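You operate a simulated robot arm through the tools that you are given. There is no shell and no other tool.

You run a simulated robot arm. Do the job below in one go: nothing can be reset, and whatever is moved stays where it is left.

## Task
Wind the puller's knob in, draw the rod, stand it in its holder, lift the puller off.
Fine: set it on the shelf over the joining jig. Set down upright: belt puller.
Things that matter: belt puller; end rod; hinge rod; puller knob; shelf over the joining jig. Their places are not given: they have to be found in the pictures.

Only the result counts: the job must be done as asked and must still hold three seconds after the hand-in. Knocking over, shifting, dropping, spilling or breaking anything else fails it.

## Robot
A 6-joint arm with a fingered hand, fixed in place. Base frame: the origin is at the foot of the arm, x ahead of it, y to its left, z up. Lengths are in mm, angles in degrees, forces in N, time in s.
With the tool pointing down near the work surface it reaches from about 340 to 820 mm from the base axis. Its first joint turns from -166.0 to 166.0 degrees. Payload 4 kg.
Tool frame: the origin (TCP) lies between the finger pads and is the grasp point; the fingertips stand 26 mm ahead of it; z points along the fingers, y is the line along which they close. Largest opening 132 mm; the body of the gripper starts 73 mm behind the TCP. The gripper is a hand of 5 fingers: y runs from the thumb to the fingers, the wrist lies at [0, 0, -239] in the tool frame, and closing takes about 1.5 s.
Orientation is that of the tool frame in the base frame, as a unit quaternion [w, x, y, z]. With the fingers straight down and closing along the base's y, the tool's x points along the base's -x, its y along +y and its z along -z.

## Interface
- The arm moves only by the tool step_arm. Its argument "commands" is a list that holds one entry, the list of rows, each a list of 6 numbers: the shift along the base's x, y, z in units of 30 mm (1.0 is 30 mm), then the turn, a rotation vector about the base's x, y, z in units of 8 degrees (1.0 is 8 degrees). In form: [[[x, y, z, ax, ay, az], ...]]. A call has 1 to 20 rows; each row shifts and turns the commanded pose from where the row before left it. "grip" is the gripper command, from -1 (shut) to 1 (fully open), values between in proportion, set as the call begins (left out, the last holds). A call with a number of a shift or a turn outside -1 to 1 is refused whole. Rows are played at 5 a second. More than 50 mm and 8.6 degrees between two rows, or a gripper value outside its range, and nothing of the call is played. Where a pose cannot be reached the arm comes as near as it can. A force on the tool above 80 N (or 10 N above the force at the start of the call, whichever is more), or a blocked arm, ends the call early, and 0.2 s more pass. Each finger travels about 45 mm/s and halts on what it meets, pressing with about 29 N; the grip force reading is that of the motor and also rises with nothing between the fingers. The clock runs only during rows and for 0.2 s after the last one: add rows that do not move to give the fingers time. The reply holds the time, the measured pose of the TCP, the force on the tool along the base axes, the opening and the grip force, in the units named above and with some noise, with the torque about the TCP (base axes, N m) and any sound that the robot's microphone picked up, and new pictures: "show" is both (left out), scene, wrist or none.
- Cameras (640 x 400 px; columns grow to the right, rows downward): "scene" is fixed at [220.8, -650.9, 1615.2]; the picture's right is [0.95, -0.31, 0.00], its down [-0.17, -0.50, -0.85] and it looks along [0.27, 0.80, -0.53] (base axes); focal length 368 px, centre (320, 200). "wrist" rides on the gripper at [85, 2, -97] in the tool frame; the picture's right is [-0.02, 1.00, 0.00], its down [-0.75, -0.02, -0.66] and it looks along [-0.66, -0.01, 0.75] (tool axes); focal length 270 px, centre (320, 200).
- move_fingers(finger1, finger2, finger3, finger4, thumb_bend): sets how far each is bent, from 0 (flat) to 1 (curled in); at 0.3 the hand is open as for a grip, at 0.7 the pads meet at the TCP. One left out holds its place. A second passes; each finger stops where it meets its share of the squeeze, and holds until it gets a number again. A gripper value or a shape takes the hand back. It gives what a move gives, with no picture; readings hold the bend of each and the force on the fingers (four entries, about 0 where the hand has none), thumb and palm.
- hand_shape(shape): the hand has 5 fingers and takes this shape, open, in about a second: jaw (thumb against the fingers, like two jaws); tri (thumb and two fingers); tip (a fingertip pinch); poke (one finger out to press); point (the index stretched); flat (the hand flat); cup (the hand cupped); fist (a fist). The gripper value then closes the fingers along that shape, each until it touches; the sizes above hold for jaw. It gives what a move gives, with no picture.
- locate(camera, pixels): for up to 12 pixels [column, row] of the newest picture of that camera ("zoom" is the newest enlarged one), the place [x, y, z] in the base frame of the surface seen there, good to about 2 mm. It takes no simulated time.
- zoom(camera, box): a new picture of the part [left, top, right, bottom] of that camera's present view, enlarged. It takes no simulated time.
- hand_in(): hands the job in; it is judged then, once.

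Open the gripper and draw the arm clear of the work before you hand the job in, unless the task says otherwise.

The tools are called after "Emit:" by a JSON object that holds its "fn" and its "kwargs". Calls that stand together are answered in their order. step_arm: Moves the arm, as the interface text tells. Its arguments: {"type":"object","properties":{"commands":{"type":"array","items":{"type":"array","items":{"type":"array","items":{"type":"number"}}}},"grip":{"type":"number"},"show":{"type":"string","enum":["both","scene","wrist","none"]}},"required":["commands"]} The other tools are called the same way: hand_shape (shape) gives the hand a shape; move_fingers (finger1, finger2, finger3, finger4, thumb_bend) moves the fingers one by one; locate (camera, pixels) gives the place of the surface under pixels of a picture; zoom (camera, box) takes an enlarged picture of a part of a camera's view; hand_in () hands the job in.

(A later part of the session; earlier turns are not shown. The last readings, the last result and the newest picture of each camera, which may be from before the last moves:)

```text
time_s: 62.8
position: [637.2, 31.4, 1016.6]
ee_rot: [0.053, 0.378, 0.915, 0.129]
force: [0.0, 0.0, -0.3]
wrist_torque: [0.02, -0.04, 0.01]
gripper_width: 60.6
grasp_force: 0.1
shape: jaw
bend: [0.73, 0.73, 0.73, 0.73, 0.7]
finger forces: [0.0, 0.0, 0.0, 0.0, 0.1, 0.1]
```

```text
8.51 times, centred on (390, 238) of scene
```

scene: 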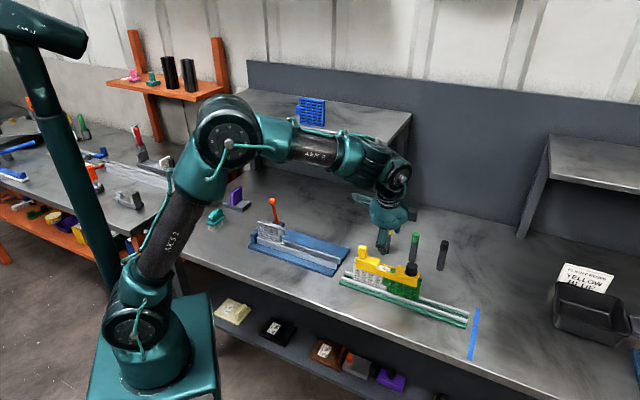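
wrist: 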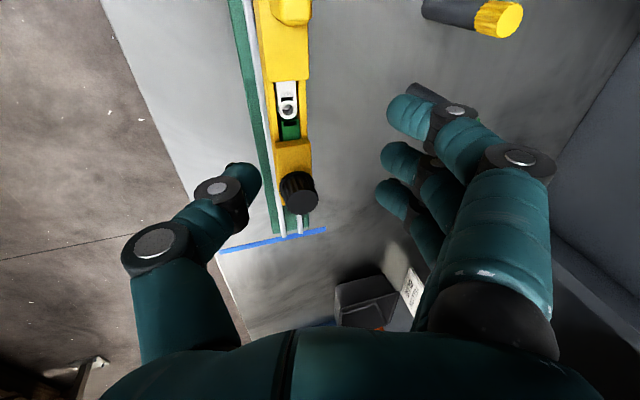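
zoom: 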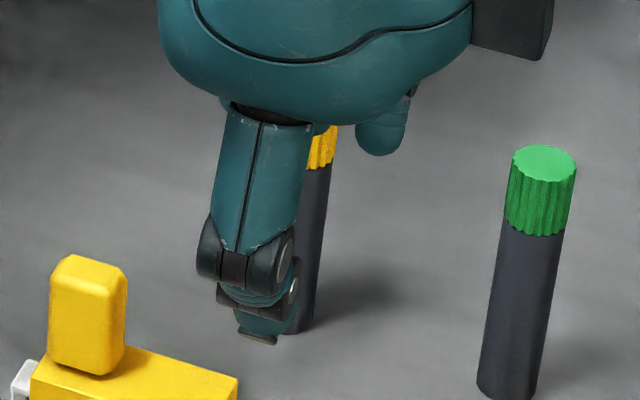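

Fingers sit at v offsets −32…+36 and ±30 mm from centre; thumb tip ~12 mm lower than the finger tips due to the lean. I centre over the bar and descend to z≈930 first.

Emit:
{"fn": "step_arm", "kwargs": {"commands": [[[0.2, -0.09, 0, 0, 0, 0], [0, 0, -0.7, 0, 0, 0], [0, 0, -0.7, 0, 0, 0], [0, 0, -0.7, 0, 0, 0], [0, 0, -0.75, 0, 0, 0], [0, 0, 0, 0, 0, 0]]]}}

Emit:
{"fn": "zoom", "kwargs": {"camera": "wrist", "box": [120, 20, 640, 345]}}

Emit:
{"fn": "zoom", "kwargs": {"camera": "scene", "box": [340, 210, 440, 290]}}

```text
time_s: 64.2
position: [643.8, 27.6, 928.6]
ee_rot: [0.054, 0.377, 0.916, 0.129]
force: [-0.4, 0.2, -0.3]
wrist_torque: [0.01, -0.01, -0.02]
gripper_width: 60.4
grasp_force: 0.2
shape: jaw
bend: [0.73, 0.73, 0.73, 0.73, 0.7]
finger forces: [0.1, 0.0, 0.1, 0.1, 0.0, 0.1]
```

scene: 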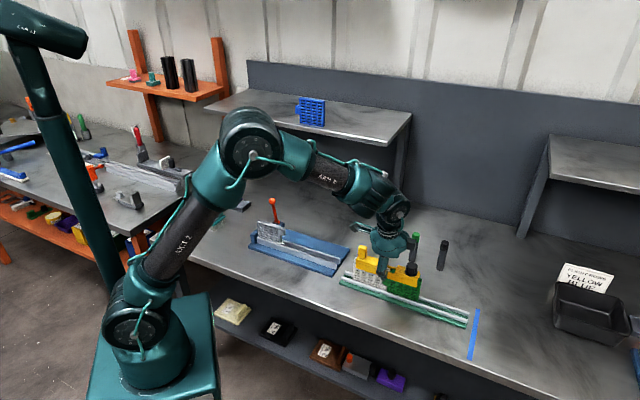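
wrist: 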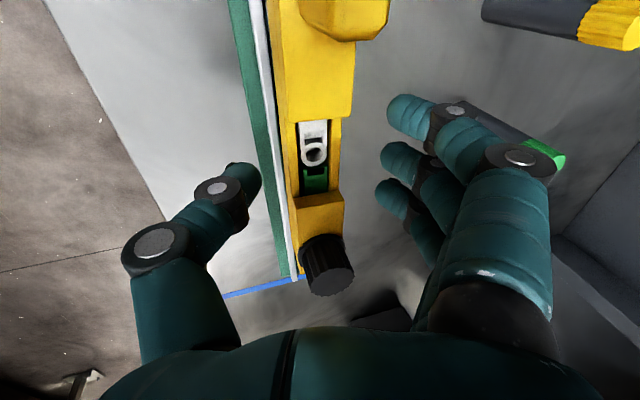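

```text
1.23 times, centred on (380, 182) of wrist
```

zoom: 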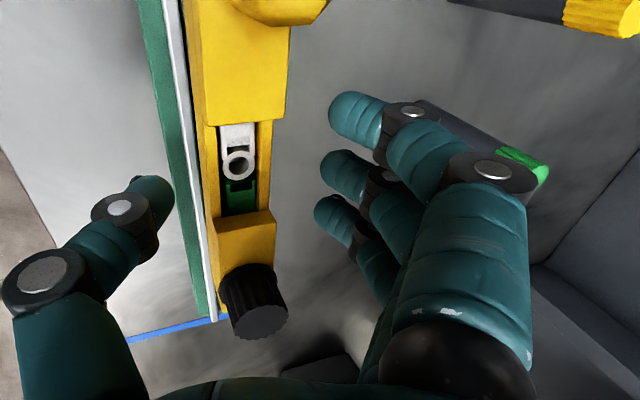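

```text
5.00 times, centred on (390, 250) of scene
```

zoom: 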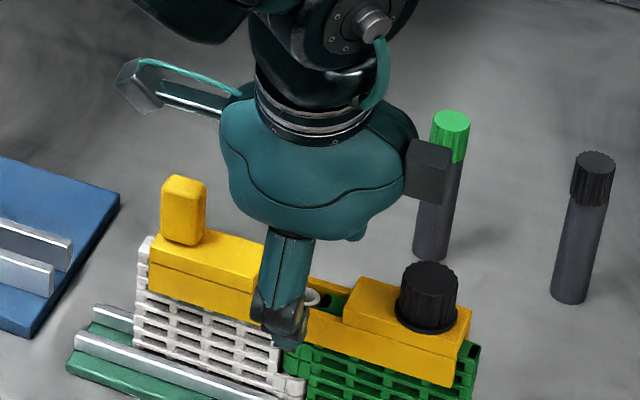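

I check the grey side block of the hand (zoom (425,185)) for clearance above the knob before the last 25 mm.

Emit:
{"fn": "locate", "kwargs": {"camera": "zoom", "pixels": [[425, 190], [410, 195], [440, 190], [428, 275], [285, 335], [280, 318], [250, 215], [235, 200], [185, 180]]}}

Emit:
{"fn": "locate", "kwargs": {"camera": "wrist", "pixels": [[299, 150], [297, 130], [337, 150], [351, 100], [285, 100], [299, 220], [344, 220], [257, 178], [380, 195]]}}

```text
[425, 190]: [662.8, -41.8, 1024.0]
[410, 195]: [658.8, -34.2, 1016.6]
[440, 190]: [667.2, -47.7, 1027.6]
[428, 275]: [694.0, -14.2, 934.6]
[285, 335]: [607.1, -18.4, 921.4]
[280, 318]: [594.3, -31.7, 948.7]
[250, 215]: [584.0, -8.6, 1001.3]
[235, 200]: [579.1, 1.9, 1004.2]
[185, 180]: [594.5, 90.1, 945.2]
```

```text
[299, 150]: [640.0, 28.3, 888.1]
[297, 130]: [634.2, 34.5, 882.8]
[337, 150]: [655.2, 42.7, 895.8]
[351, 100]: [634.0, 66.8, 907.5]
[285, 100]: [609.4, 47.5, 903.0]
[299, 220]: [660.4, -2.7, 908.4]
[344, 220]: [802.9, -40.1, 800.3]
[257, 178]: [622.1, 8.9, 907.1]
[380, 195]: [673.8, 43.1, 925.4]
```

Clearances are good; the bar spans u≈465–494. I shift 2.5 mm toward +u and descend to z≈904.

Emit:
{"fn": "step_arm", "kwargs": {"commands": [[[0.06, 0.06, -0.2, 0, 0, 0], [0, 0, -0.3, 0, 0, 0], [0, 0, -0.32, 0, 0, 0], [0, 0, 0, 0, 0, 0]]]}}

Emit:
{"fn": "zoom", "kwargs": {"camera": "wrist", "box": [180, 20, 500, 245]}}

Emit:
{"fn": "zoom", "kwargs": {"camera": "scene", "box": [350, 230, 430, 300]}}

```text
time_s: 65.2
position: [644.3, 30.0, 903.8]
ee_rot: [0.053, 0.377, 0.916, 0.129]
force: [-0.6, 0.5, 1.0]
wrist_torque: [0.01, -0.03, 0.01]
gripper_width: 60.2
grasp_force: 0.0
shape: jaw
bend: [0.73, 0.73, 0.73, 0.73, 0.7]
finger forces: [0.0, 0.1, 0.1, 0.1, 0.0, 0.1]
```

scene: 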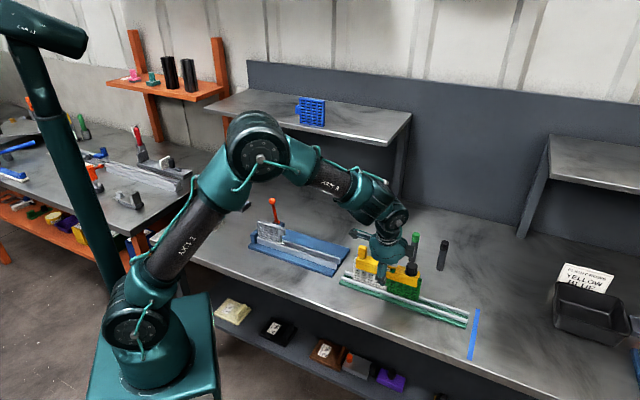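
wrist: 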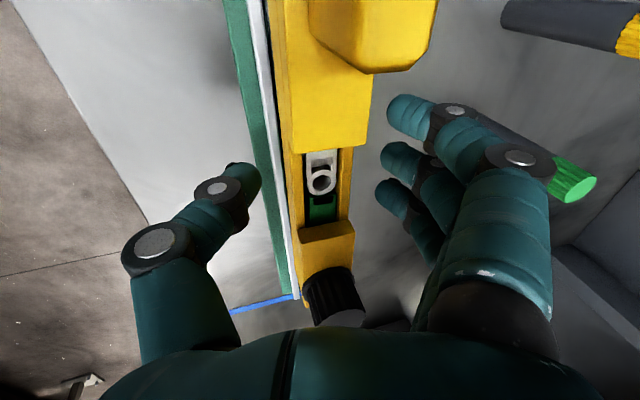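

```text
1.78 times, centred on (340, 132) of wrist
```

zoom: 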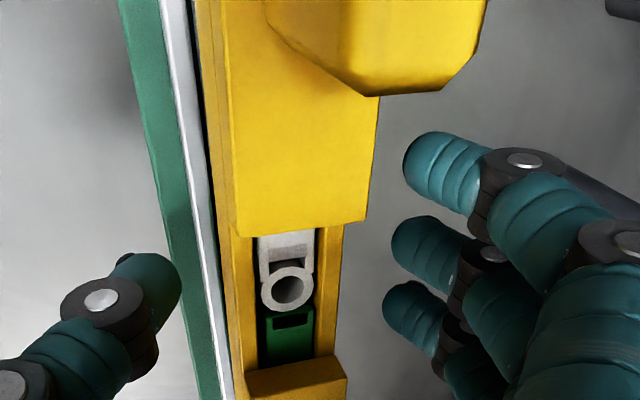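

```text
5.71 times, centred on (390, 265) of scene
```

zoom: 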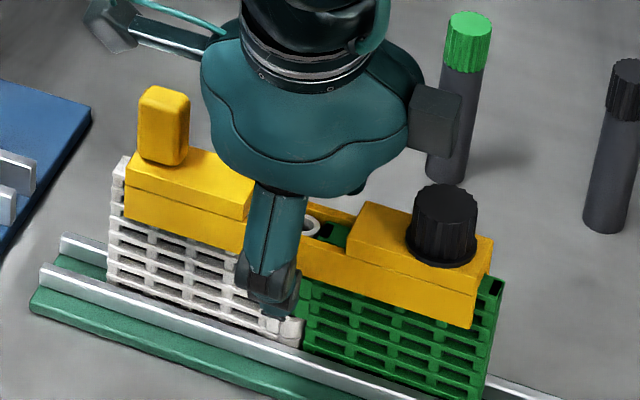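

I verify the thumb and finger tip heights against the bar before closing.

Emit:
{"fn": "locate", "kwargs": {"camera": "zoom", "pixels": [[273, 315], [265, 298], [285, 305], [320, 265], [220, 225]]}}

Emit:
{"fn": "locate", "kwargs": {"camera": "wrist", "pixels": [[257, 178], [250, 168], [390, 115], [385, 155], [379, 195], [294, 190], [352, 190], [290, 100], [366, 110], [354, 225]]}}

```text
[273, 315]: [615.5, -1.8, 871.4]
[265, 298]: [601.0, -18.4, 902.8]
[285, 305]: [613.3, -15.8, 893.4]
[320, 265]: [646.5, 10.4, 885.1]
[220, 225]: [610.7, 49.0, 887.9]
```

```text
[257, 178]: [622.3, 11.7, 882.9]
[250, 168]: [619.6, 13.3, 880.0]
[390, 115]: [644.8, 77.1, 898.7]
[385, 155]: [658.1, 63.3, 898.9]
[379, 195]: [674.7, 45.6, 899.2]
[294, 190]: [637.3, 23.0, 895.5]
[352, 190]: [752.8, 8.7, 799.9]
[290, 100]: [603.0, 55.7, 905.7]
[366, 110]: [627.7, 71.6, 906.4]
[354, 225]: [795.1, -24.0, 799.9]
```

Thumb tip at z≈871–883 and finger tips around z≈890–899, gaps 17/16 mm on either side. I close the jaw on the bar.

Emit:
{"fn": "step_arm", "kwargs": {"commands": [[[0, 0, 0, 0, 0, 0], [0, 0, 0, 0, 0, 0], [0, 0, 0, 0, 0, 0], [0, 0, 0, 0, 0, 0], [0, 0, 0, 0, 0, 0], [0, 0, 0, 0, 0, 0], [0, 0, 0, 0, 0, 0]]], "grip": -1}}

Emit:
{"fn": "zoom", "kwargs": {"camera": "wrist", "box": [180, 20, 500, 245]}}

Emit:
{"fn": "zoom", "kwargs": {"camera": "scene", "box": [350, 230, 430, 300]}}

```text
time_s: 66.8
position: [644.5, 29.8, 905.0]
ee_rot: [0.053, 0.377, 0.916, 0.129]
force: [0.2, 0.0, 0.2]
wrist_torque: [-0.01, 0.01, 0.02]
gripper_width: 26.4
grasp_force: 28.6
shape: jaw
bend: [0.73, 0.73, 0.73, 0.73, 0.7]
finger forces: [6.1, 6.2, 6.4, 6.5, 25.1, 0.0]
```

scene: 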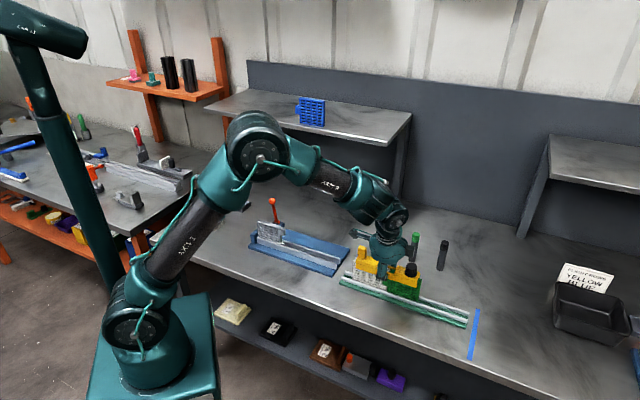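
wrist: 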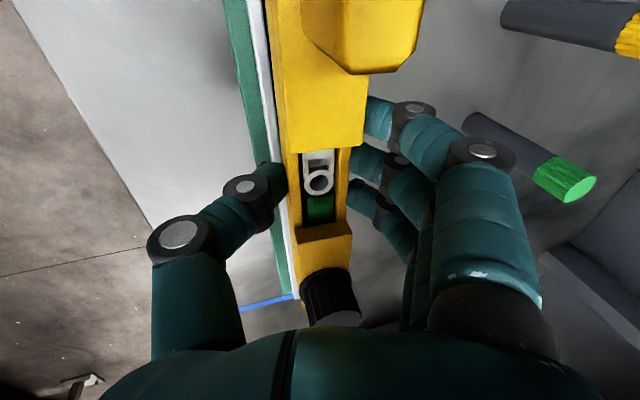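

```text
1.78 times, centred on (340, 132) of wrist
```

zoom: 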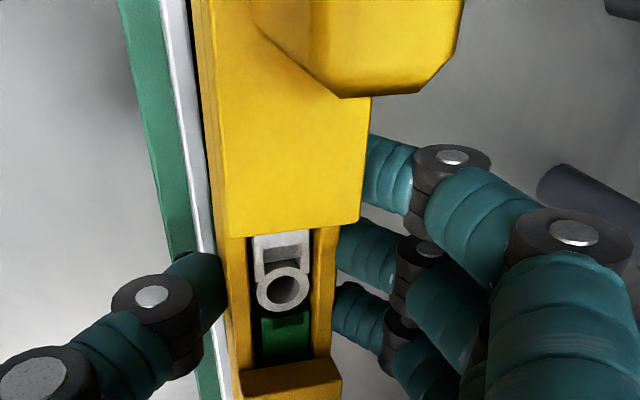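

```text
5.71 times, centred on (390, 265) of scene
```

zoom: 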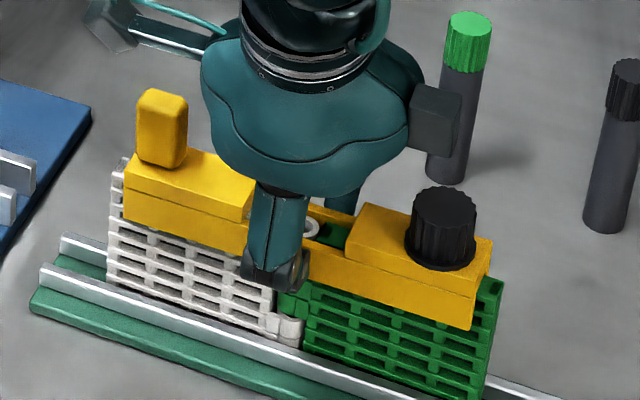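

All four fingers share the load (6 N each, thumb 25 N). I lift straight up slowly 12 mm and check that the modules stay in the bed.

Emit:
{"fn": "step_arm", "kwargs": {"commands": [[[0, 0, 0.1, 0, 0, 0], [0, 0, 0.1, 0, 0, 0], [0, 0, 0.1, 0, 0, 0], [0, 0, 0.1, 0, 0, 0], [0, 0, 0, 0, 0, 0]]]}}

Emit:
{"fn": "zoom", "kwargs": {"camera": "scene", "box": [350, 230, 430, 300]}}

Emit:
{"fn": "zoom", "kwargs": {"camera": "wrist", "box": [180, 20, 500, 245]}}

```text
time_s: 68.0
position: [644.7, 31.3, 915.5]
ee_rot: [0.054, 0.377, 0.915, 0.129]
force: [0.3, 0.4, -2.7]
wrist_torque: [0.02, 0.04, 0.02]
gripper_width: 26.4
grasp_force: 28.7
shape: jaw
bend: [0.73, 0.73, 0.73, 0.73, 0.7]
finger forces: [6.2, 6.1, 6.4, 6.4, 25.3, 0.0]
```

scene: 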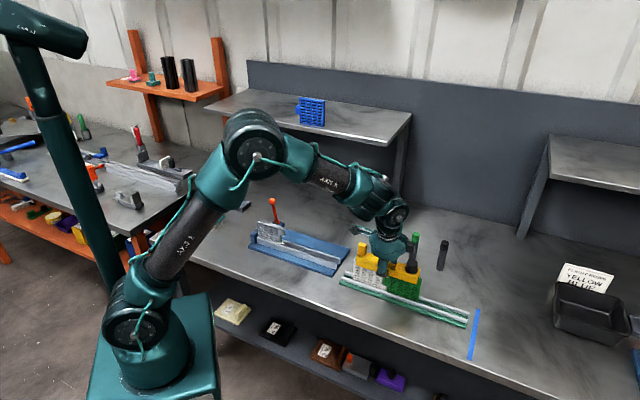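
wrist: 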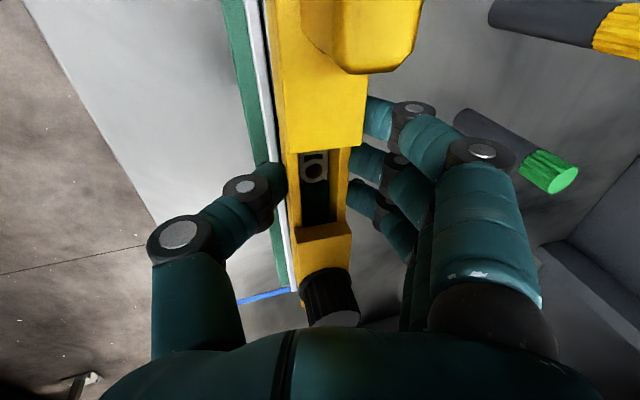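

```text
5.71 times, centred on (390, 265) of scene
```

zoom: 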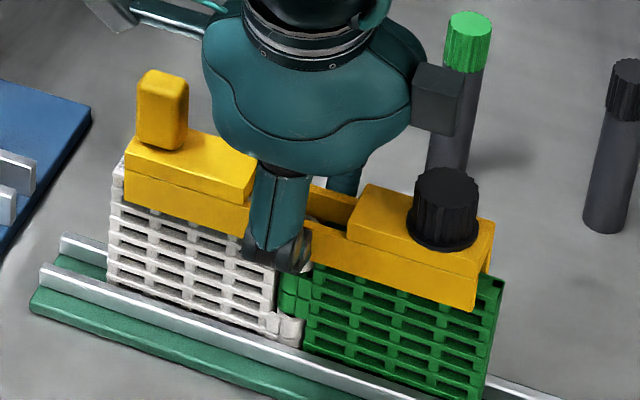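

```text
1.78 times, centred on (340, 132) of wrist
```

zoom: 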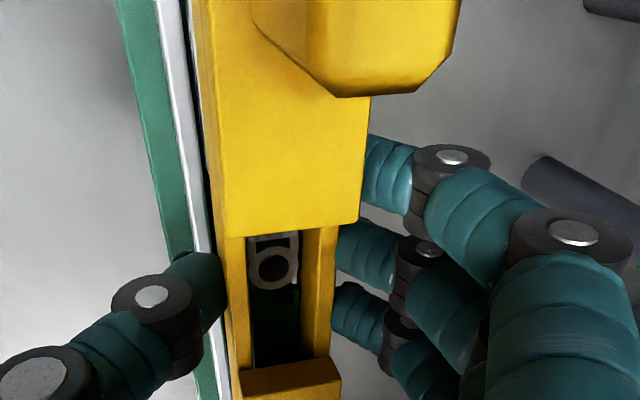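

The puller lifts (2.7 N weight) while both modules stay put. I continue straight up.

Emit:
{"fn": "step_arm", "kwargs": {"commands": [[[0, 0, 0.15, 0, 0, 0], [0, 0, 0.2, 0, 0, 0], [0, 0, 0.25, 0, 0, 0], [0, 0, 0.3, 0, 0, 0], [0, 0, 0.4, 0, 0, 0], [0, 0, 0.4, 0, 0, 0], [0, 0, 0.4, 0, 0, 0], [0, 0, 0, 0, 0, 0]]]}}

Emit:
{"fn": "zoom", "kwargs": {"camera": "scene", "box": [340, 200, 440, 300]}}

```text
time_s: 69.8
position: [645.6, 30.8, 980.0]
ee_rot: [0.053, 0.377, 0.915, 0.129]
force: [0.0, 0.1, -3.4]
wrist_torque: [0.0, 0.0, 0.0]
gripper_width: 26.6
grasp_force: 28.2
shape: jaw
bend: [0.73, 0.73, 0.73, 0.73, 0.7]
finger forces: [6.2, 6.2, 6.3, 6.4, 25.1, 0.1]
```

scene: 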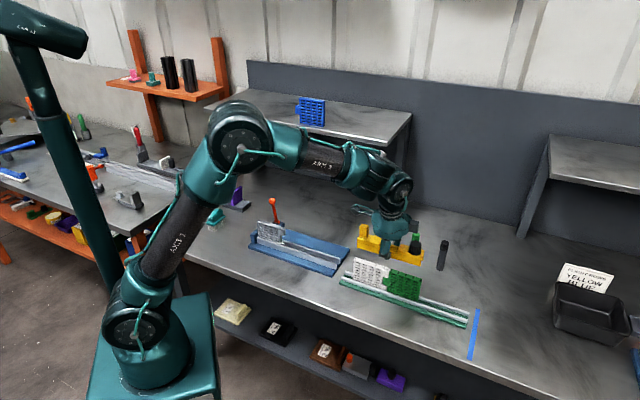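
wrist: 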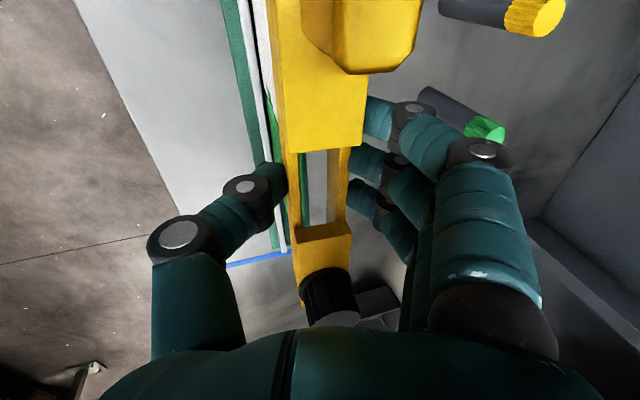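

```text
4.00 times, centred on (390, 250) of scene
```

zoom: 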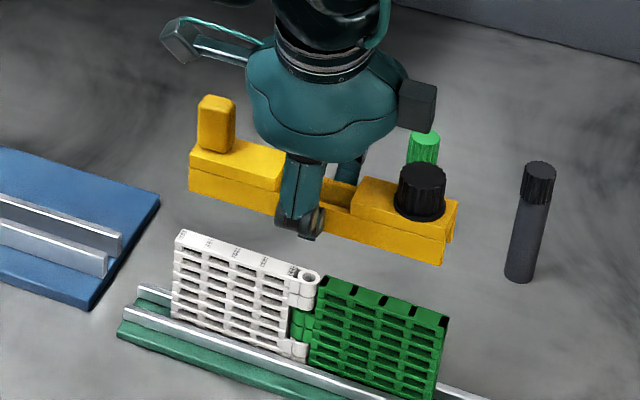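

The puller is off and level, modules undisturbed. I zoom in to see its underside and measure its bottom relative to the TCP.

Emit:
{"fn": "zoom", "kwargs": {"camera": "scene", "box": [380, 220, 460, 275]}}

Emit:
{"fn": "zoom", "kwargs": {"camera": "scene", "box": [350, 215, 430, 275]}}

Emit:
{"fn": "locate", "kwargs": {"camera": "zoom", "pixels": [[110, 140], [110, 120], [80, 100], [130, 180], [260, 215], [360, 270], [540, 322], [545, 290], [560, 225], [500, 170], [135, 60]]}}

```text
7.27 times, centred on (420, 248) of scene
```

zoom: 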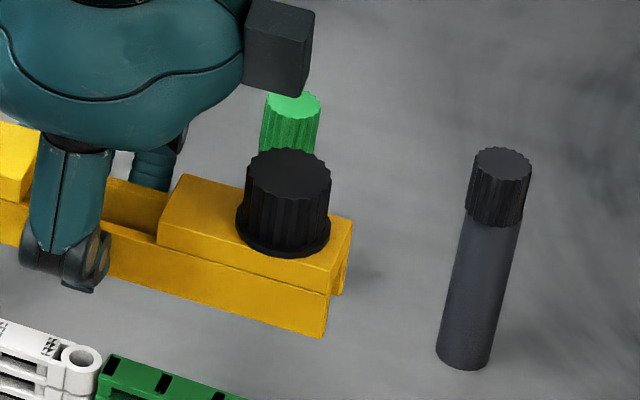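

```text
6.67 times, centred on (390, 245) of scene
```

zoom: 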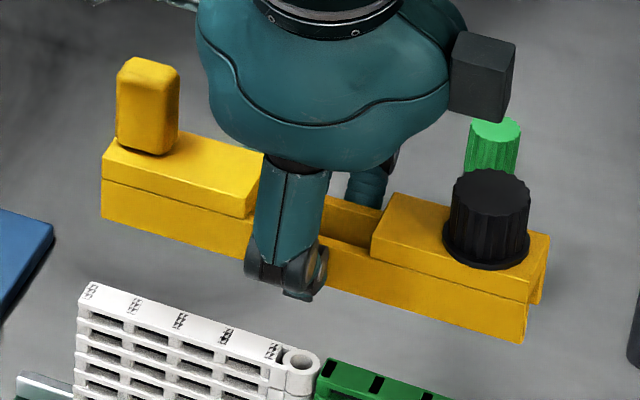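

```text
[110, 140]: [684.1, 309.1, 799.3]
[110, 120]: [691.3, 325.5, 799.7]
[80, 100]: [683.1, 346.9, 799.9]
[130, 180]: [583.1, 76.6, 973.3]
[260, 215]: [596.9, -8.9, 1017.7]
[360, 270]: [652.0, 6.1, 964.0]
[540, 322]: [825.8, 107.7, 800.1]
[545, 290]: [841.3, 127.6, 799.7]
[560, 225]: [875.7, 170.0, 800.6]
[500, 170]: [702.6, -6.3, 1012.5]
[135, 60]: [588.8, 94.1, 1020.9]
```

The underside is an open inverted U-channel, so it will stand on its two skirts. I locate its bottom edge.

Emit:
{"fn": "locate", "kwargs": {"camera": "zoom", "pixels": [[518, 335], [515, 320], [108, 210], [108, 195], [230, 248], [230, 240], [400, 300], [400, 290], [540, 295], [540, 270], [115, 150], [520, 290]]}}

```text
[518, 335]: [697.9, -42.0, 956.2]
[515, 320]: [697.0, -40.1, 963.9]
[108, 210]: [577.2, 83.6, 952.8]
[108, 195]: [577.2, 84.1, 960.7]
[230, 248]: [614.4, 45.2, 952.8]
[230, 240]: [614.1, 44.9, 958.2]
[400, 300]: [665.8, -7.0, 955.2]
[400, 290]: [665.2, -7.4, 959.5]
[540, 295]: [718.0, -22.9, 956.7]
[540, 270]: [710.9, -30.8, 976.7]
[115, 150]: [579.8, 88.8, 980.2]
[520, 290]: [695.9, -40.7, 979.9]
```

Bottom is ~27.5 mm below the TCP. I raise the puller straight up ~245 mm, above shelf height.

Emit:
{"fn": "step_arm", "kwargs": {"commands": [[[0, 0, 0.5, 0, 0, 0], [0, 0, 0.7, 0, 0, 0], [0, 0, 0.8, 0, 0, 0], [0, 0, 0.8, 0, 0, 0], [0, 0, 0.8, 0, 0, 0], [0, 0, 0.8, 0, 0, 0], [0, 0, 0.8, 0, 0, 0], [0, 0, 0.8, 0, 0, 0], [0, 0, 0.8, 0, 0, 0], [0, 0, 0.8, 0, 0, 0], [0, 0, 0.6, 0, 0, 0], [0, 0, 0, 0, 0, 0]]]}}

```text
time_s: 72.4
position: [646.4, 30.2, 1182.9]
ee_rot: [0.053, 0.379, 0.915, 0.129]
force: [-0.2, 0.4, -2.9]
wrist_torque: [0.01, -0.01, 0.0]
gripper_width: 26.2
grasp_force: 29.2
shape: jaw
bend: [0.73, 0.73, 0.73, 0.73, 0.7]
finger forces: [6.0, 6.1, 6.4, 6.4, 24.9, 0.0]
out of reach, approached as far as the arm can: row 10, 11
```

scene: 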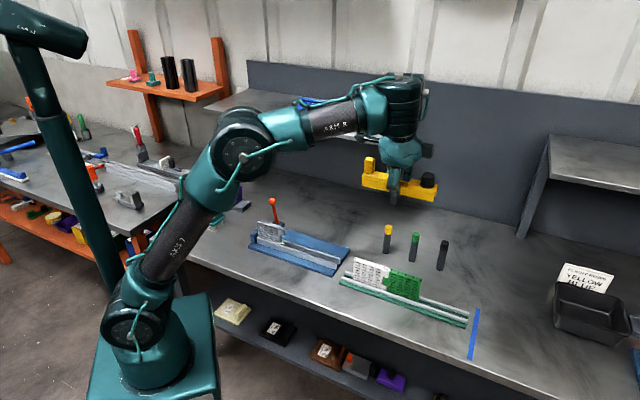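
wrist: 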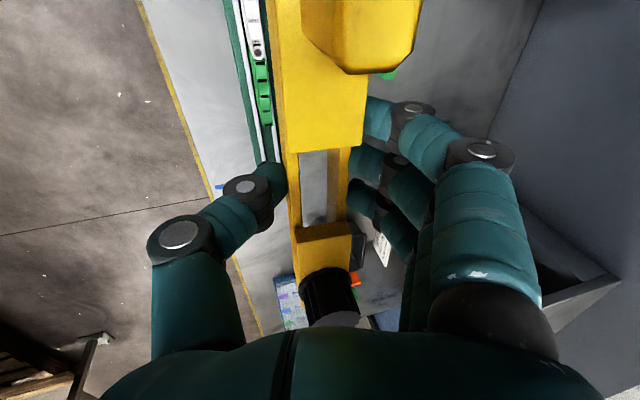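

The arm stopped at z≈1183 here with this lean direction. I translate along the bench (−v) toward the target side, where the lean is radial, then raise further there.

Emit:
{"fn": "step_arm", "kwargs": {"commands": [[[-0.5, 0.5, 0, 0, 0, 0], [-0.8, 0.8, 0, 0, 0, 0], [-0.8, 0.8, 0, 0, 0, 0], [-0.8, 0.8, 0, 0, 0, 0], [-0.8, 0.8, 0, 0, 0, 0], [-0.8, 0.8, 0, 0, 0, 0], [-0.8, 0.8, 0, 0, 0, 0], [-0.8, 0.8, 0, 0, 0, 0], [-0.8, 0.8, 0, 0, 0, 0], [-0.5, 0.5, 0, 0, 0, 0], [0, 0, 0, 0, 0, 0]]]}}

```text
time_s: 74.8
position: [423.9, 252.5, 1181.6]
ee_rot: [0.053, 0.378, 0.915, 0.129]
force: [-0.4, 1.0, -2.6]
wrist_torque: [0.05, -0.01, 0.0]
gripper_width: 26.3
grasp_force: 29.2
shape: jaw
bend: [0.73, 0.73, 0.73, 0.73, 0.7]
finger forces: [5.9, 6.0, 6.2, 6.2, 24.4, 0.1]
```

scene: 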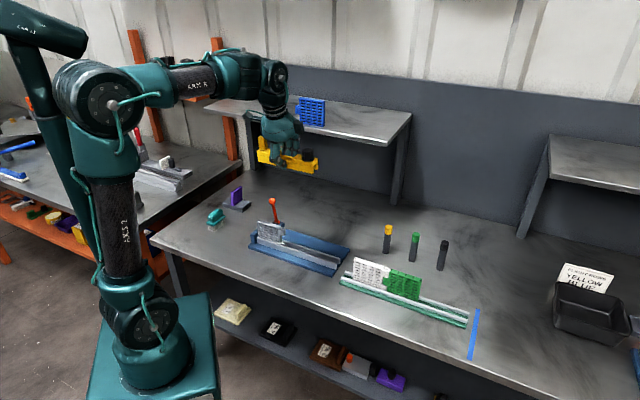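
wrist: 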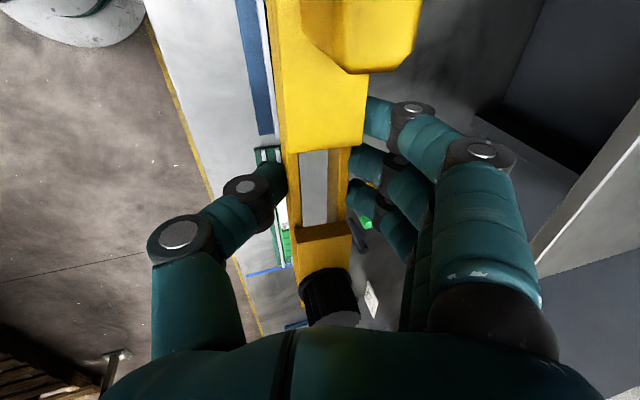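

The carry is steady. Now I raise to z≈1240 here.

Emit:
{"fn": "step_arm", "kwargs": {"commands": [[[0, 0, 0.6, 0, 0, 0], [0, 0, 0.7, 0, 0, 0], [0, 0, 0.7, 0, 0, 0], [0, 0, 0, 0, 0, 0]]], "show": "none"}}

```text
time_s: 75.8
position: [421.5, 252.3, 1243.5]
ee_rot: [0.053, 0.377, 0.916, 0.128]
force: [0.5, -0.6, -2.1]
wrist_torque: [-0.02, 0.01, 0.0]
gripper_width: 26.1
grasp_force: 28.6
shape: jaw
bend: [0.73, 0.73, 0.73, 0.73, 0.7]
finger forces: [5.9, 6.0, 6.2, 6.2, 24.4, 0.0]
```

Reached z=1243. I move further along −v to about v=−120.

Emit:
{"fn": "step_arm", "kwargs": {"commands": [[[-0.6, 0.6, 0, 0, 0, 0], [-0.8, 0.8, 0, 0, 0, 0], [-0.8, 0.8, 0, 0, 0, 0], [-0.8, 0.8, 0, 0, 0, 0], [-0.8, 0.8, 0, 0, 0, 0], [-0.8, 0.8, 0, 0, 0, 0], [-0.8, 0.8, 0, 0, 0, 0], [-0.3, 0.3, 0, 0, 0, 0], [0, 0, 0, 0, 0, 0]]]}}

```text
time_s: 77.8
position: [253.4, 424.2, 1242.9]
ee_rot: [0.053, 0.377, 0.916, 0.129]
force: [0.4, 0.2, -3.5]
wrist_torque: [-0.01, 0.01, 0.0]
gripper_width: 25.9
grasp_force: 29.0
shape: jaw
bend: [0.73, 0.73, 0.73, 0.73, 0.7]
finger forces: [6.0, 5.9, 6.1, 6.2, 24.3, 0.1]
```

scene: 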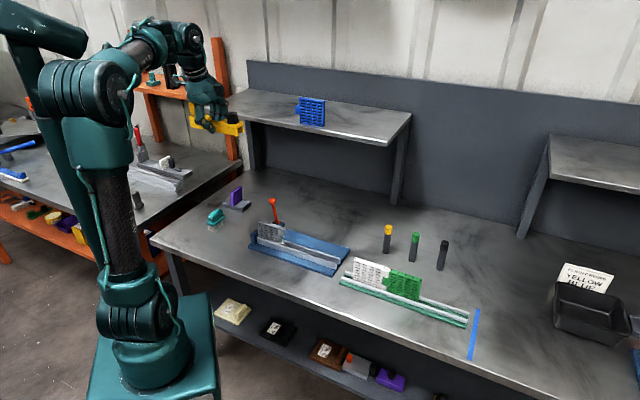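
wrist: 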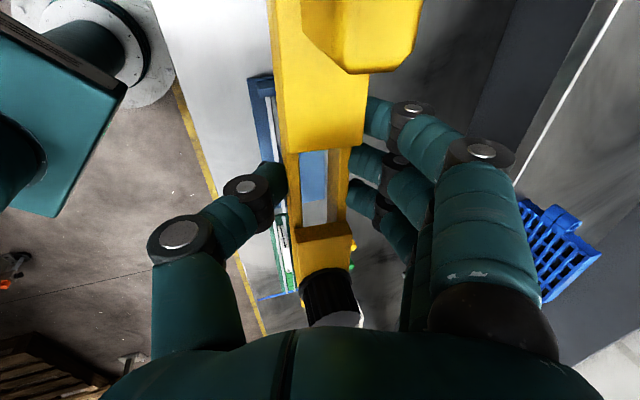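

At u≈479, v≈−121. I extend outward toward the shelf at z≈1243 (puller bottom ~1215, 45 mm above the shelf).

Emit:
{"fn": "step_arm", "kwargs": {"commands": [[[0.5, 0.5, 0, 0, 0, 0], [0.7, 0.7, 0, 0, 0, 0], [0.7, 0.7, 0, 0, 0, 0], [0.7, 0.7, 0, 0, 0, 0], [0.7, 0.7, 0, 0, 0, 0], [0.7, 0.7, 0, 0, 0, 0], [0.6, 0.6, 0, 0, 0, 0], [0, 0, 0, 0, 0, 0]]]}}

Emit:
{"fn": "zoom", "kwargs": {"camera": "scene", "box": [180, 50, 400, 190]}}

```text
time_s: 79.6
position: [354.3, 551.2, 1233.4]
ee_rot: [0.049, 0.377, 0.916, 0.132]
force: [-0.1, 0.3, -3.6]
wrist_torque: [-0.02, -0.01, -0.04]
gripper_width: 26.0
grasp_force: 29.1
shape: jaw
bend: [0.73, 0.73, 0.73, 0.73, 0.7]
finger forces: [6.0, 6.1, 6.3, 6.4, 24.9, 0.0]
out of reach, approached as far as the arm can: row 6, 7
```

scene: 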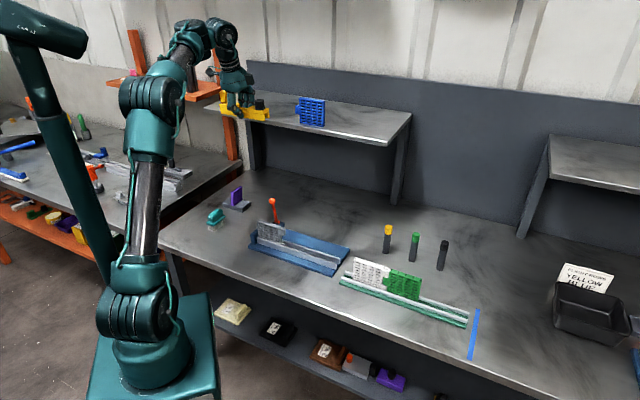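
wrist: 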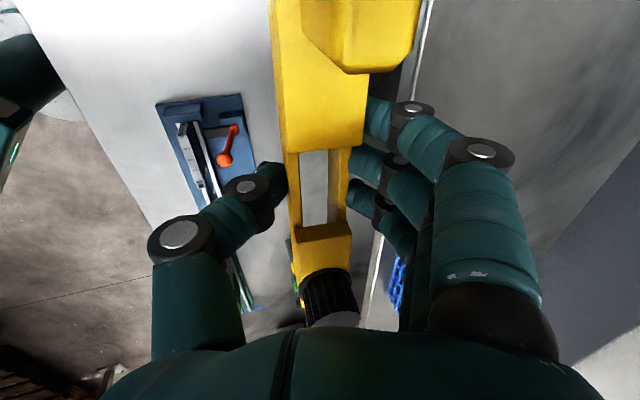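

```text
2.86 times, centred on (290, 120) of scene
```

zoom: 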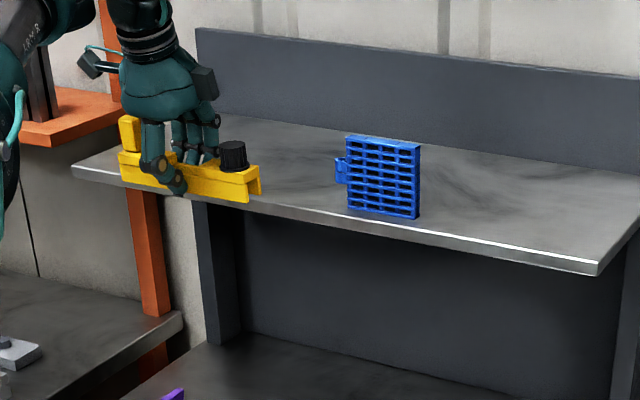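

Reach ends at u≈640 here with 16° lean. The grip is firm, so I test whether leaning the hand further (16° more) extends the reach, staying high and short of the shelf.

Emit:
{"fn": "step_arm", "kwargs": {"commands": [[[0, 0, 0, 0.5, -0.5, 0], [0, 0, 0, 0.5, -0.5, 0], [0, 0, 0, 0.42, -0.42, 0], [0, 0, 0, 0, 0, 0]]]}}

```text
time_s: 80.6
position: [351.9, 549.2, 1233.8]
ee_rot: [0.106, 0.366, 0.889, 0.255]
force: [0.5, 0.7, -2.6]
wrist_torque: [0.01, 0.01, 0.0]
gripper_width: 25.5
grasp_force: 29.0
shape: jaw
bend: [0.73, 0.73, 0.73, 0.73, 0.7]
finger forces: [5.8, 5.9, 6.1, 6.1, 24.8, 0.0]
```

scene: 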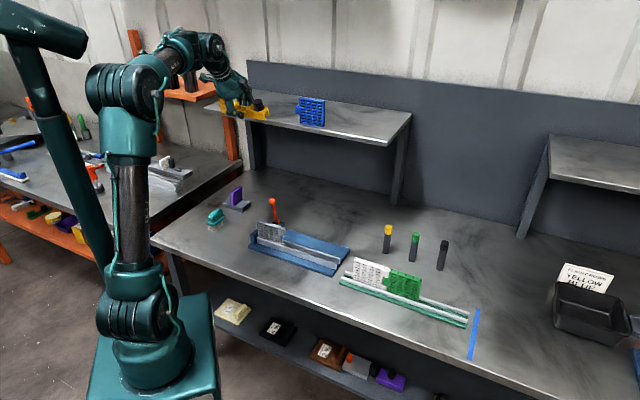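
wrist: 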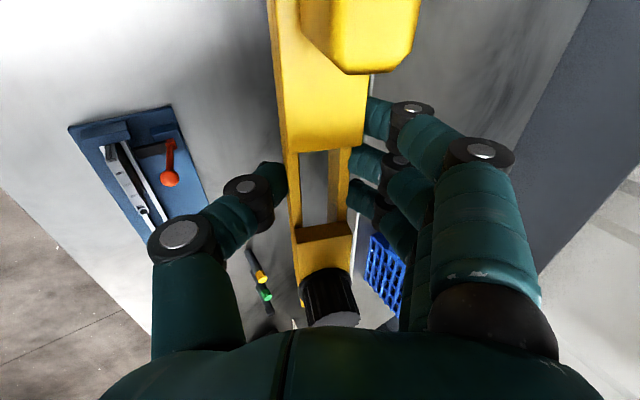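

With a 32° lean the pose is fine. I extend outward stepwise to find the limit (puller bottom edge still well above the shelf).

Emit:
{"fn": "step_arm", "kwargs": {"commands": [[[0.5, 0.5, 0.2, 0, 0, 0], [0.5, 0.5, 0.1, 0, 0, 0], [0.5, 0.5, 0, 0, 0, 0], [0.5, 0.5, 0, 0, 0, 0], [0.5, 0.5, 0, 0, 0, 0], [0, 0, 0, 0, 0, 0]]]}}

```text
time_s: 82.0
position: [424.7, 625.2, 1243.0]
ee_rot: [0.105, 0.367, 0.888, 0.256]
force: [0.7, 0.3, -2.3]
wrist_torque: [0.01, 0.03, -0.02]
gripper_width: 25.6
grasp_force: 28.8
shape: jaw
bend: [0.73, 0.73, 0.73, 0.73, 0.7]
finger forces: [5.9, 5.9, 6.2, 6.0, 24.5, 0.0]
```

scene: 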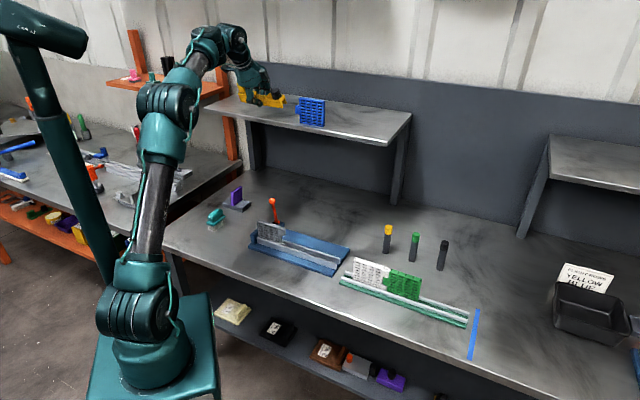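
wrist: 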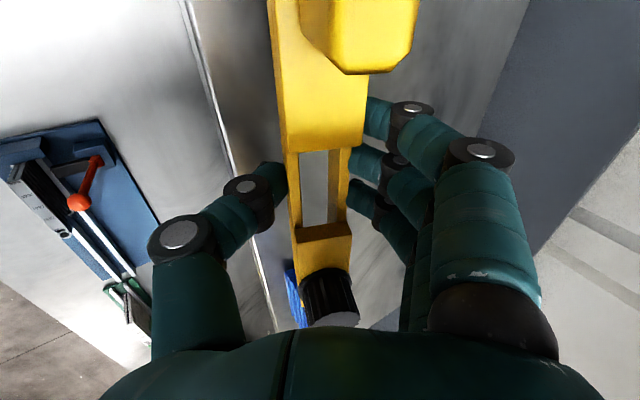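

At 32° lean the arm reaches u≈742 freely at z=1243. I lower to z≈1215 over the shelf and then try reducing the lean again to find the least lean needed.

Emit:
{"fn": "step_arm", "kwargs": {"commands": [[[0.1, 0.1, -0.3, 0, 0, 0], [0.1, 0.1, -0.3, 0, 0, 0], [0.05, 0.05, -0.3, 0, 0, 0], [0, 0, 0, -0.35, 0.35, 0], [0, 0, 0, 0, 0, 0]]]}}

```text
time_s: 83.2
position: [433.4, 632.3, 1216.0]
ee_rot: [0.093, 0.37, 0.897, 0.225]
force: [0.5, -0.3, -2.1]
wrist_torque: [-0.03, 0.07, 0.01]
gripper_width: 25.6
grasp_force: 29.0
shape: jaw
bend: [0.73, 0.73, 0.73, 0.73, 0.7]
finger forces: [5.7, 5.9, 6.1, 6.1, 24.5, 0.0]
```

scene: 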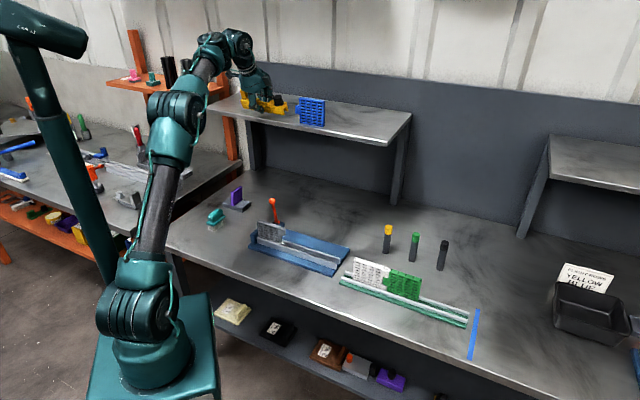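
wrist: 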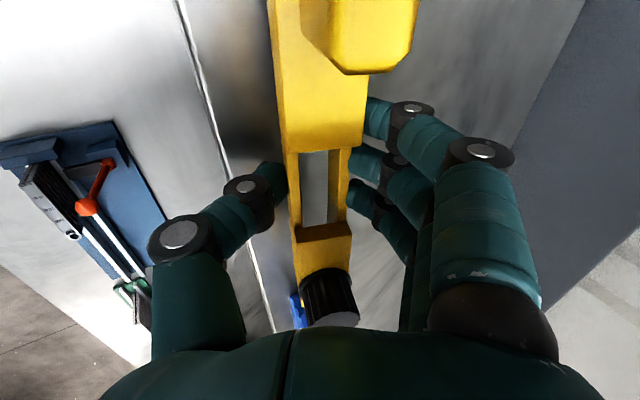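

Still reachable at 28° lean, u≈753, z≈1216. I keep reducing the lean in 2–4° steps.

Emit:
{"fn": "step_arm", "kwargs": {"commands": [[[0, 0, 0, -0.35, 0.35, 0], [0, 0, 0, 0, 0, 0]]], "show": "none"}}

Emit:
{"fn": "step_arm", "kwargs": {"commands": [[[0, 0, 0, -0.18, 0.18, 0], [0, 0, 0, 0, 0, 0]]], "show": "none"}}

Emit:
{"fn": "step_arm", "kwargs": {"commands": [[[0, 0, 0, -0.18, 0.18, 0], [0, 0, 0, 0, 0, 0]]], "show": "none"}}

```text
time_s: 83.8
position: [405.2, 632.8, 1206.1]
ee_rot: [0.08, 0.372, 0.904, 0.194]
force: [-0.8, -0.2, -1.7]
wrist_torque: [0.0, 0.04, -0.01]
gripper_width: 25.5
grasp_force: 28.6
shape: jaw
bend: [0.73, 0.73, 0.73, 0.73, 0.7]
finger forces: [6.2, 6.4, 6.5, 6.5, 26.7, 0.0]
out of reach, approached as far as the arm can: row 1
```

```text
time_s: 84.4
position: [404.5, 632.2, 1205.4]
ee_rot: [0.08, 0.373, 0.904, 0.194]
force: [-1.2, -1.2, -2.2]
wrist_torque: [-0.01, 0.06, 0.01]
gripper_width: 26.1
grasp_force: 28.9
shape: jaw
bend: [0.73, 0.73, 0.73, 0.73, 0.7]
finger forces: [6.1, 6.2, 6.4, 6.5, 27.4, 0.0]
```

```text
time_s: 85.0
position: [403.5, 631.5, 1205.0]
ee_rot: [0.08, 0.372, 0.904, 0.194]
force: [-1.3, -1.4, -2.5]
wrist_torque: [-0.01, 0.06, 0.0]
gripper_width: 26.0
grasp_force: 28.9
shape: jaw
bend: [0.73, 0.73, 0.73, 0.73, 0.7]
finger forces: [6.0, 6.1, 6.3, 6.3, 27.4, 0.1]
out of reach, approached as far as the arm can: row 1
```

Below ~25° the reach is lost (the arm drew back to u≈733). I look at the picture to check clearances over the shelf edge.

Emit:
{"fn": "step_arm", "kwargs": {"commands": [[[0, 0, 0.2, 0, 0, 0], [0, 0, 0.2, 0, 0, 0], [0, 0, 0, 0, 0, 0]]]}}

Emit:
{"fn": "zoom", "kwargs": {"camera": "scene", "box": [200, 60, 340, 150]}}

```text
time_s: 85.8
position: [398.7, 630.8, 1209.3]
ee_rot: [0.079, 0.372, 0.904, 0.194]
force: [0.0, -0.2, -2.3]
wrist_torque: [0.01, 0.01, 0.02]
gripper_width: 25.8
grasp_force: 28.8
shape: jaw
bend: [0.73, 0.73, 0.73, 0.73, 0.7]
finger forces: [6.2, 6.3, 6.6, 6.5, 26.1, 0.0]
out of reach, approached as far as the arm can: row 1, 2
```

scene: 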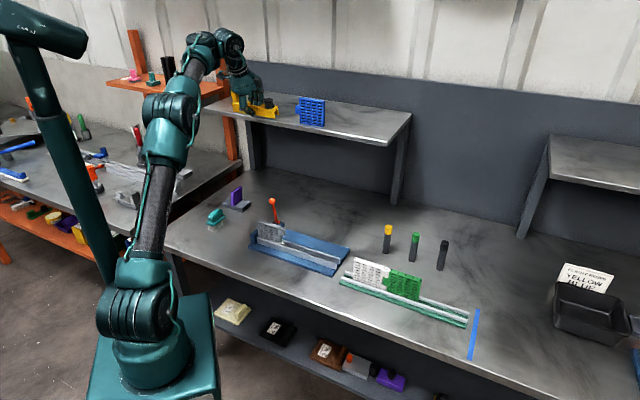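
wrist: 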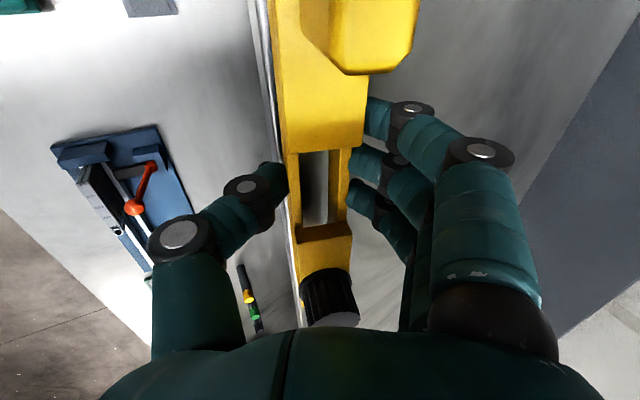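

```text
4.44 times, centred on (270, 105) of scene
```

zoom: 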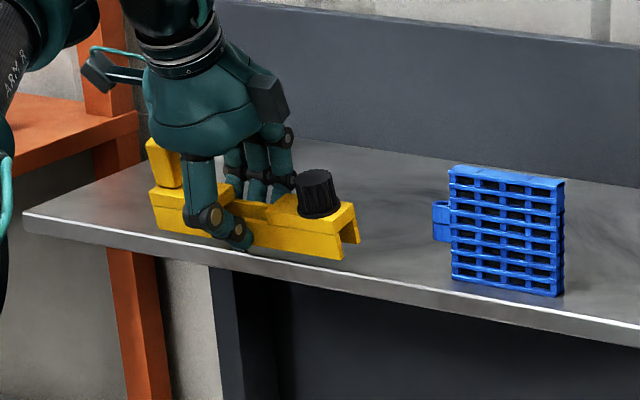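

The data fits a reach sphere: ~25–26° lean is needed to stand the puller at u≈746, i.e. ~9–10° tilt relative to my grip, which will settle flat. I add 2° lean, and move to v≈−114, u≈745 with ~10 mm clearance over the shelf.

Emit:
{"fn": "step_arm", "kwargs": {"commands": [[[0, 0, 0.1, 0.09, -0.09, 0], [0, 0, 0.1, 0.09, -0.09, 0], [0.4, -0.4, 0, 0, 0, 0], [0.4, -0.4, 0, 0, 0, 0], [0.38, -0.38, 0, 0, 0, 0], [0.2, 0.2, 0, 0, 0, 0], [0.2, 0.2, 0, 0, 0, 0], [0, 0, 0, 0, 0, 0]]]}}

Emit:
{"fn": "zoom", "kwargs": {"camera": "scene", "box": [210, 70, 340, 150]}}

```text
time_s: 87.6
position: [448.5, 607.0, 1217.0]
ee_rot: [0.086, 0.371, 0.901, 0.209]
force: [0.5, 0.8, -2.9]
wrist_torque: [-0.03, -0.02, -0.02]
gripper_width: 25.8
grasp_force: 28.6
shape: jaw
bend: [0.73, 0.73, 0.73, 0.73, 0.7]
finger forces: [6.1, 6.2, 6.4, 6.4, 25.8, 0.0]
```

scene: 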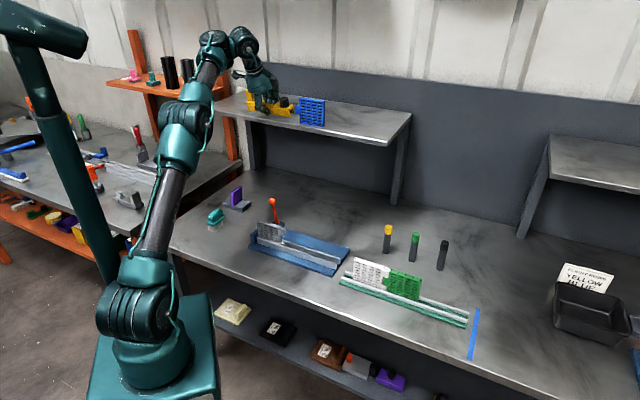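
wrist: 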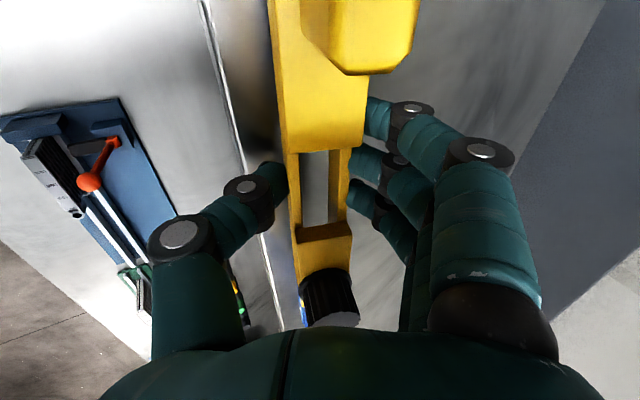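

```text
4.92 times, centred on (275, 110) of scene
```

zoom: 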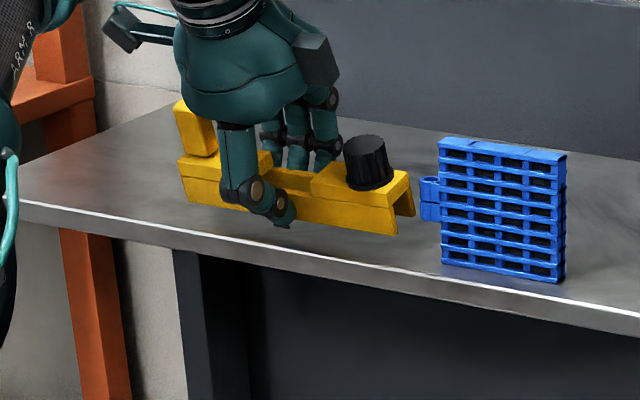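

At u≈746, v≈−112 with no reach flag. I check the gap to the blue module's eyelet and the puller's height above the shelf.

Emit:
{"fn": "locate", "kwargs": {"camera": "zoom", "pixels": [[394, 228], [396, 200], [412, 210], [410, 180], [424, 200], [425, 215], [186, 200], [285, 222], [186, 185], [330, 220], [330, 212], [200, 145]]}}

```text
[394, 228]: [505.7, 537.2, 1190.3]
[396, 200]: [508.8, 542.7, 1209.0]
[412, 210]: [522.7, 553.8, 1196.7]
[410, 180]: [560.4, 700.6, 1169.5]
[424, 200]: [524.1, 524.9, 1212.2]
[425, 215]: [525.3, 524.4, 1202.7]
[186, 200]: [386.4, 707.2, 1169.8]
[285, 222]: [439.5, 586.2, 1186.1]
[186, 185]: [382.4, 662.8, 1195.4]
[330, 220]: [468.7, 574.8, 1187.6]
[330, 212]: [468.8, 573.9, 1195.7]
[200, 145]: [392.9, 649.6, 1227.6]
```

Gap to the eyelet is ~21 mm; thumb bottom is at ~1186 and the puller's near edge ~1188. I shift 8 mm further from the eyelet and lower ~12 mm.

Emit:
{"fn": "step_arm", "kwargs": {"commands": [[[-0.19, 0.19, 0, 0, 0, 0], [0, 0, -0.2, 0, 0, 0], [0, 0, -0.2, 0, 0, 0], [0, 0, 0, 0, 0, 0]]]}}

Emit:
{"fn": "zoom", "kwargs": {"camera": "scene", "box": [210, 70, 340, 150]}}

```text
time_s: 88.6
position: [443.0, 612.9, 1205.0]
ee_rot: [0.087, 0.371, 0.9, 0.211]
force: [-1.4, -1.9, 10.8]
wrist_torque: [-0.18, 0.16, 0.02]
gripper_width: 26.2
grasp_force: 29.1
shape: jaw
bend: [0.73, 0.73, 0.73, 0.73, 0.7]
finger forces: [7.2, 7.4, 7.6, 7.6, 43.5, 0.1]
```

scene: 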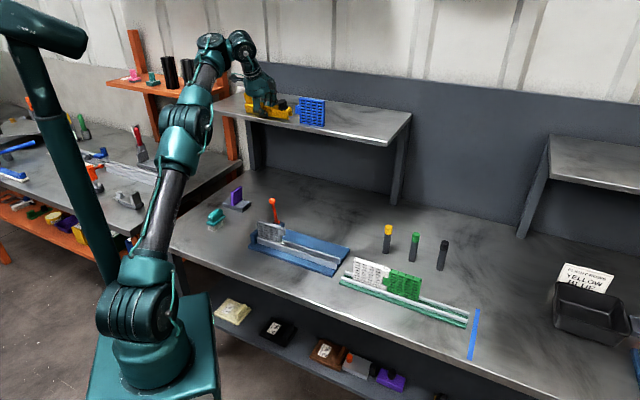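
wrist: 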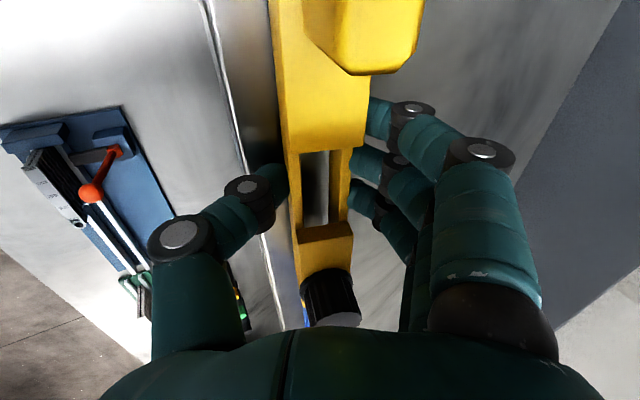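

```text
4.92 times, centred on (275, 110) of scene
```

zoom: 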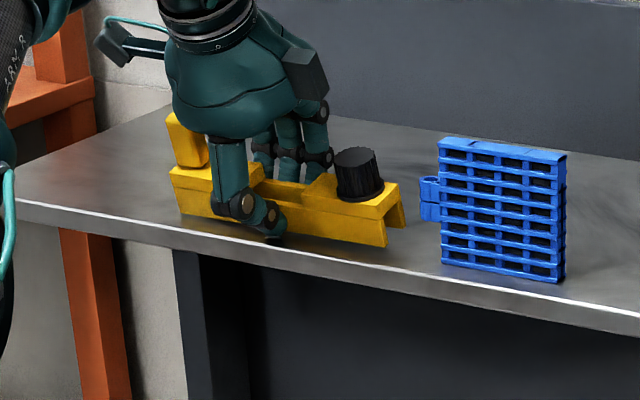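

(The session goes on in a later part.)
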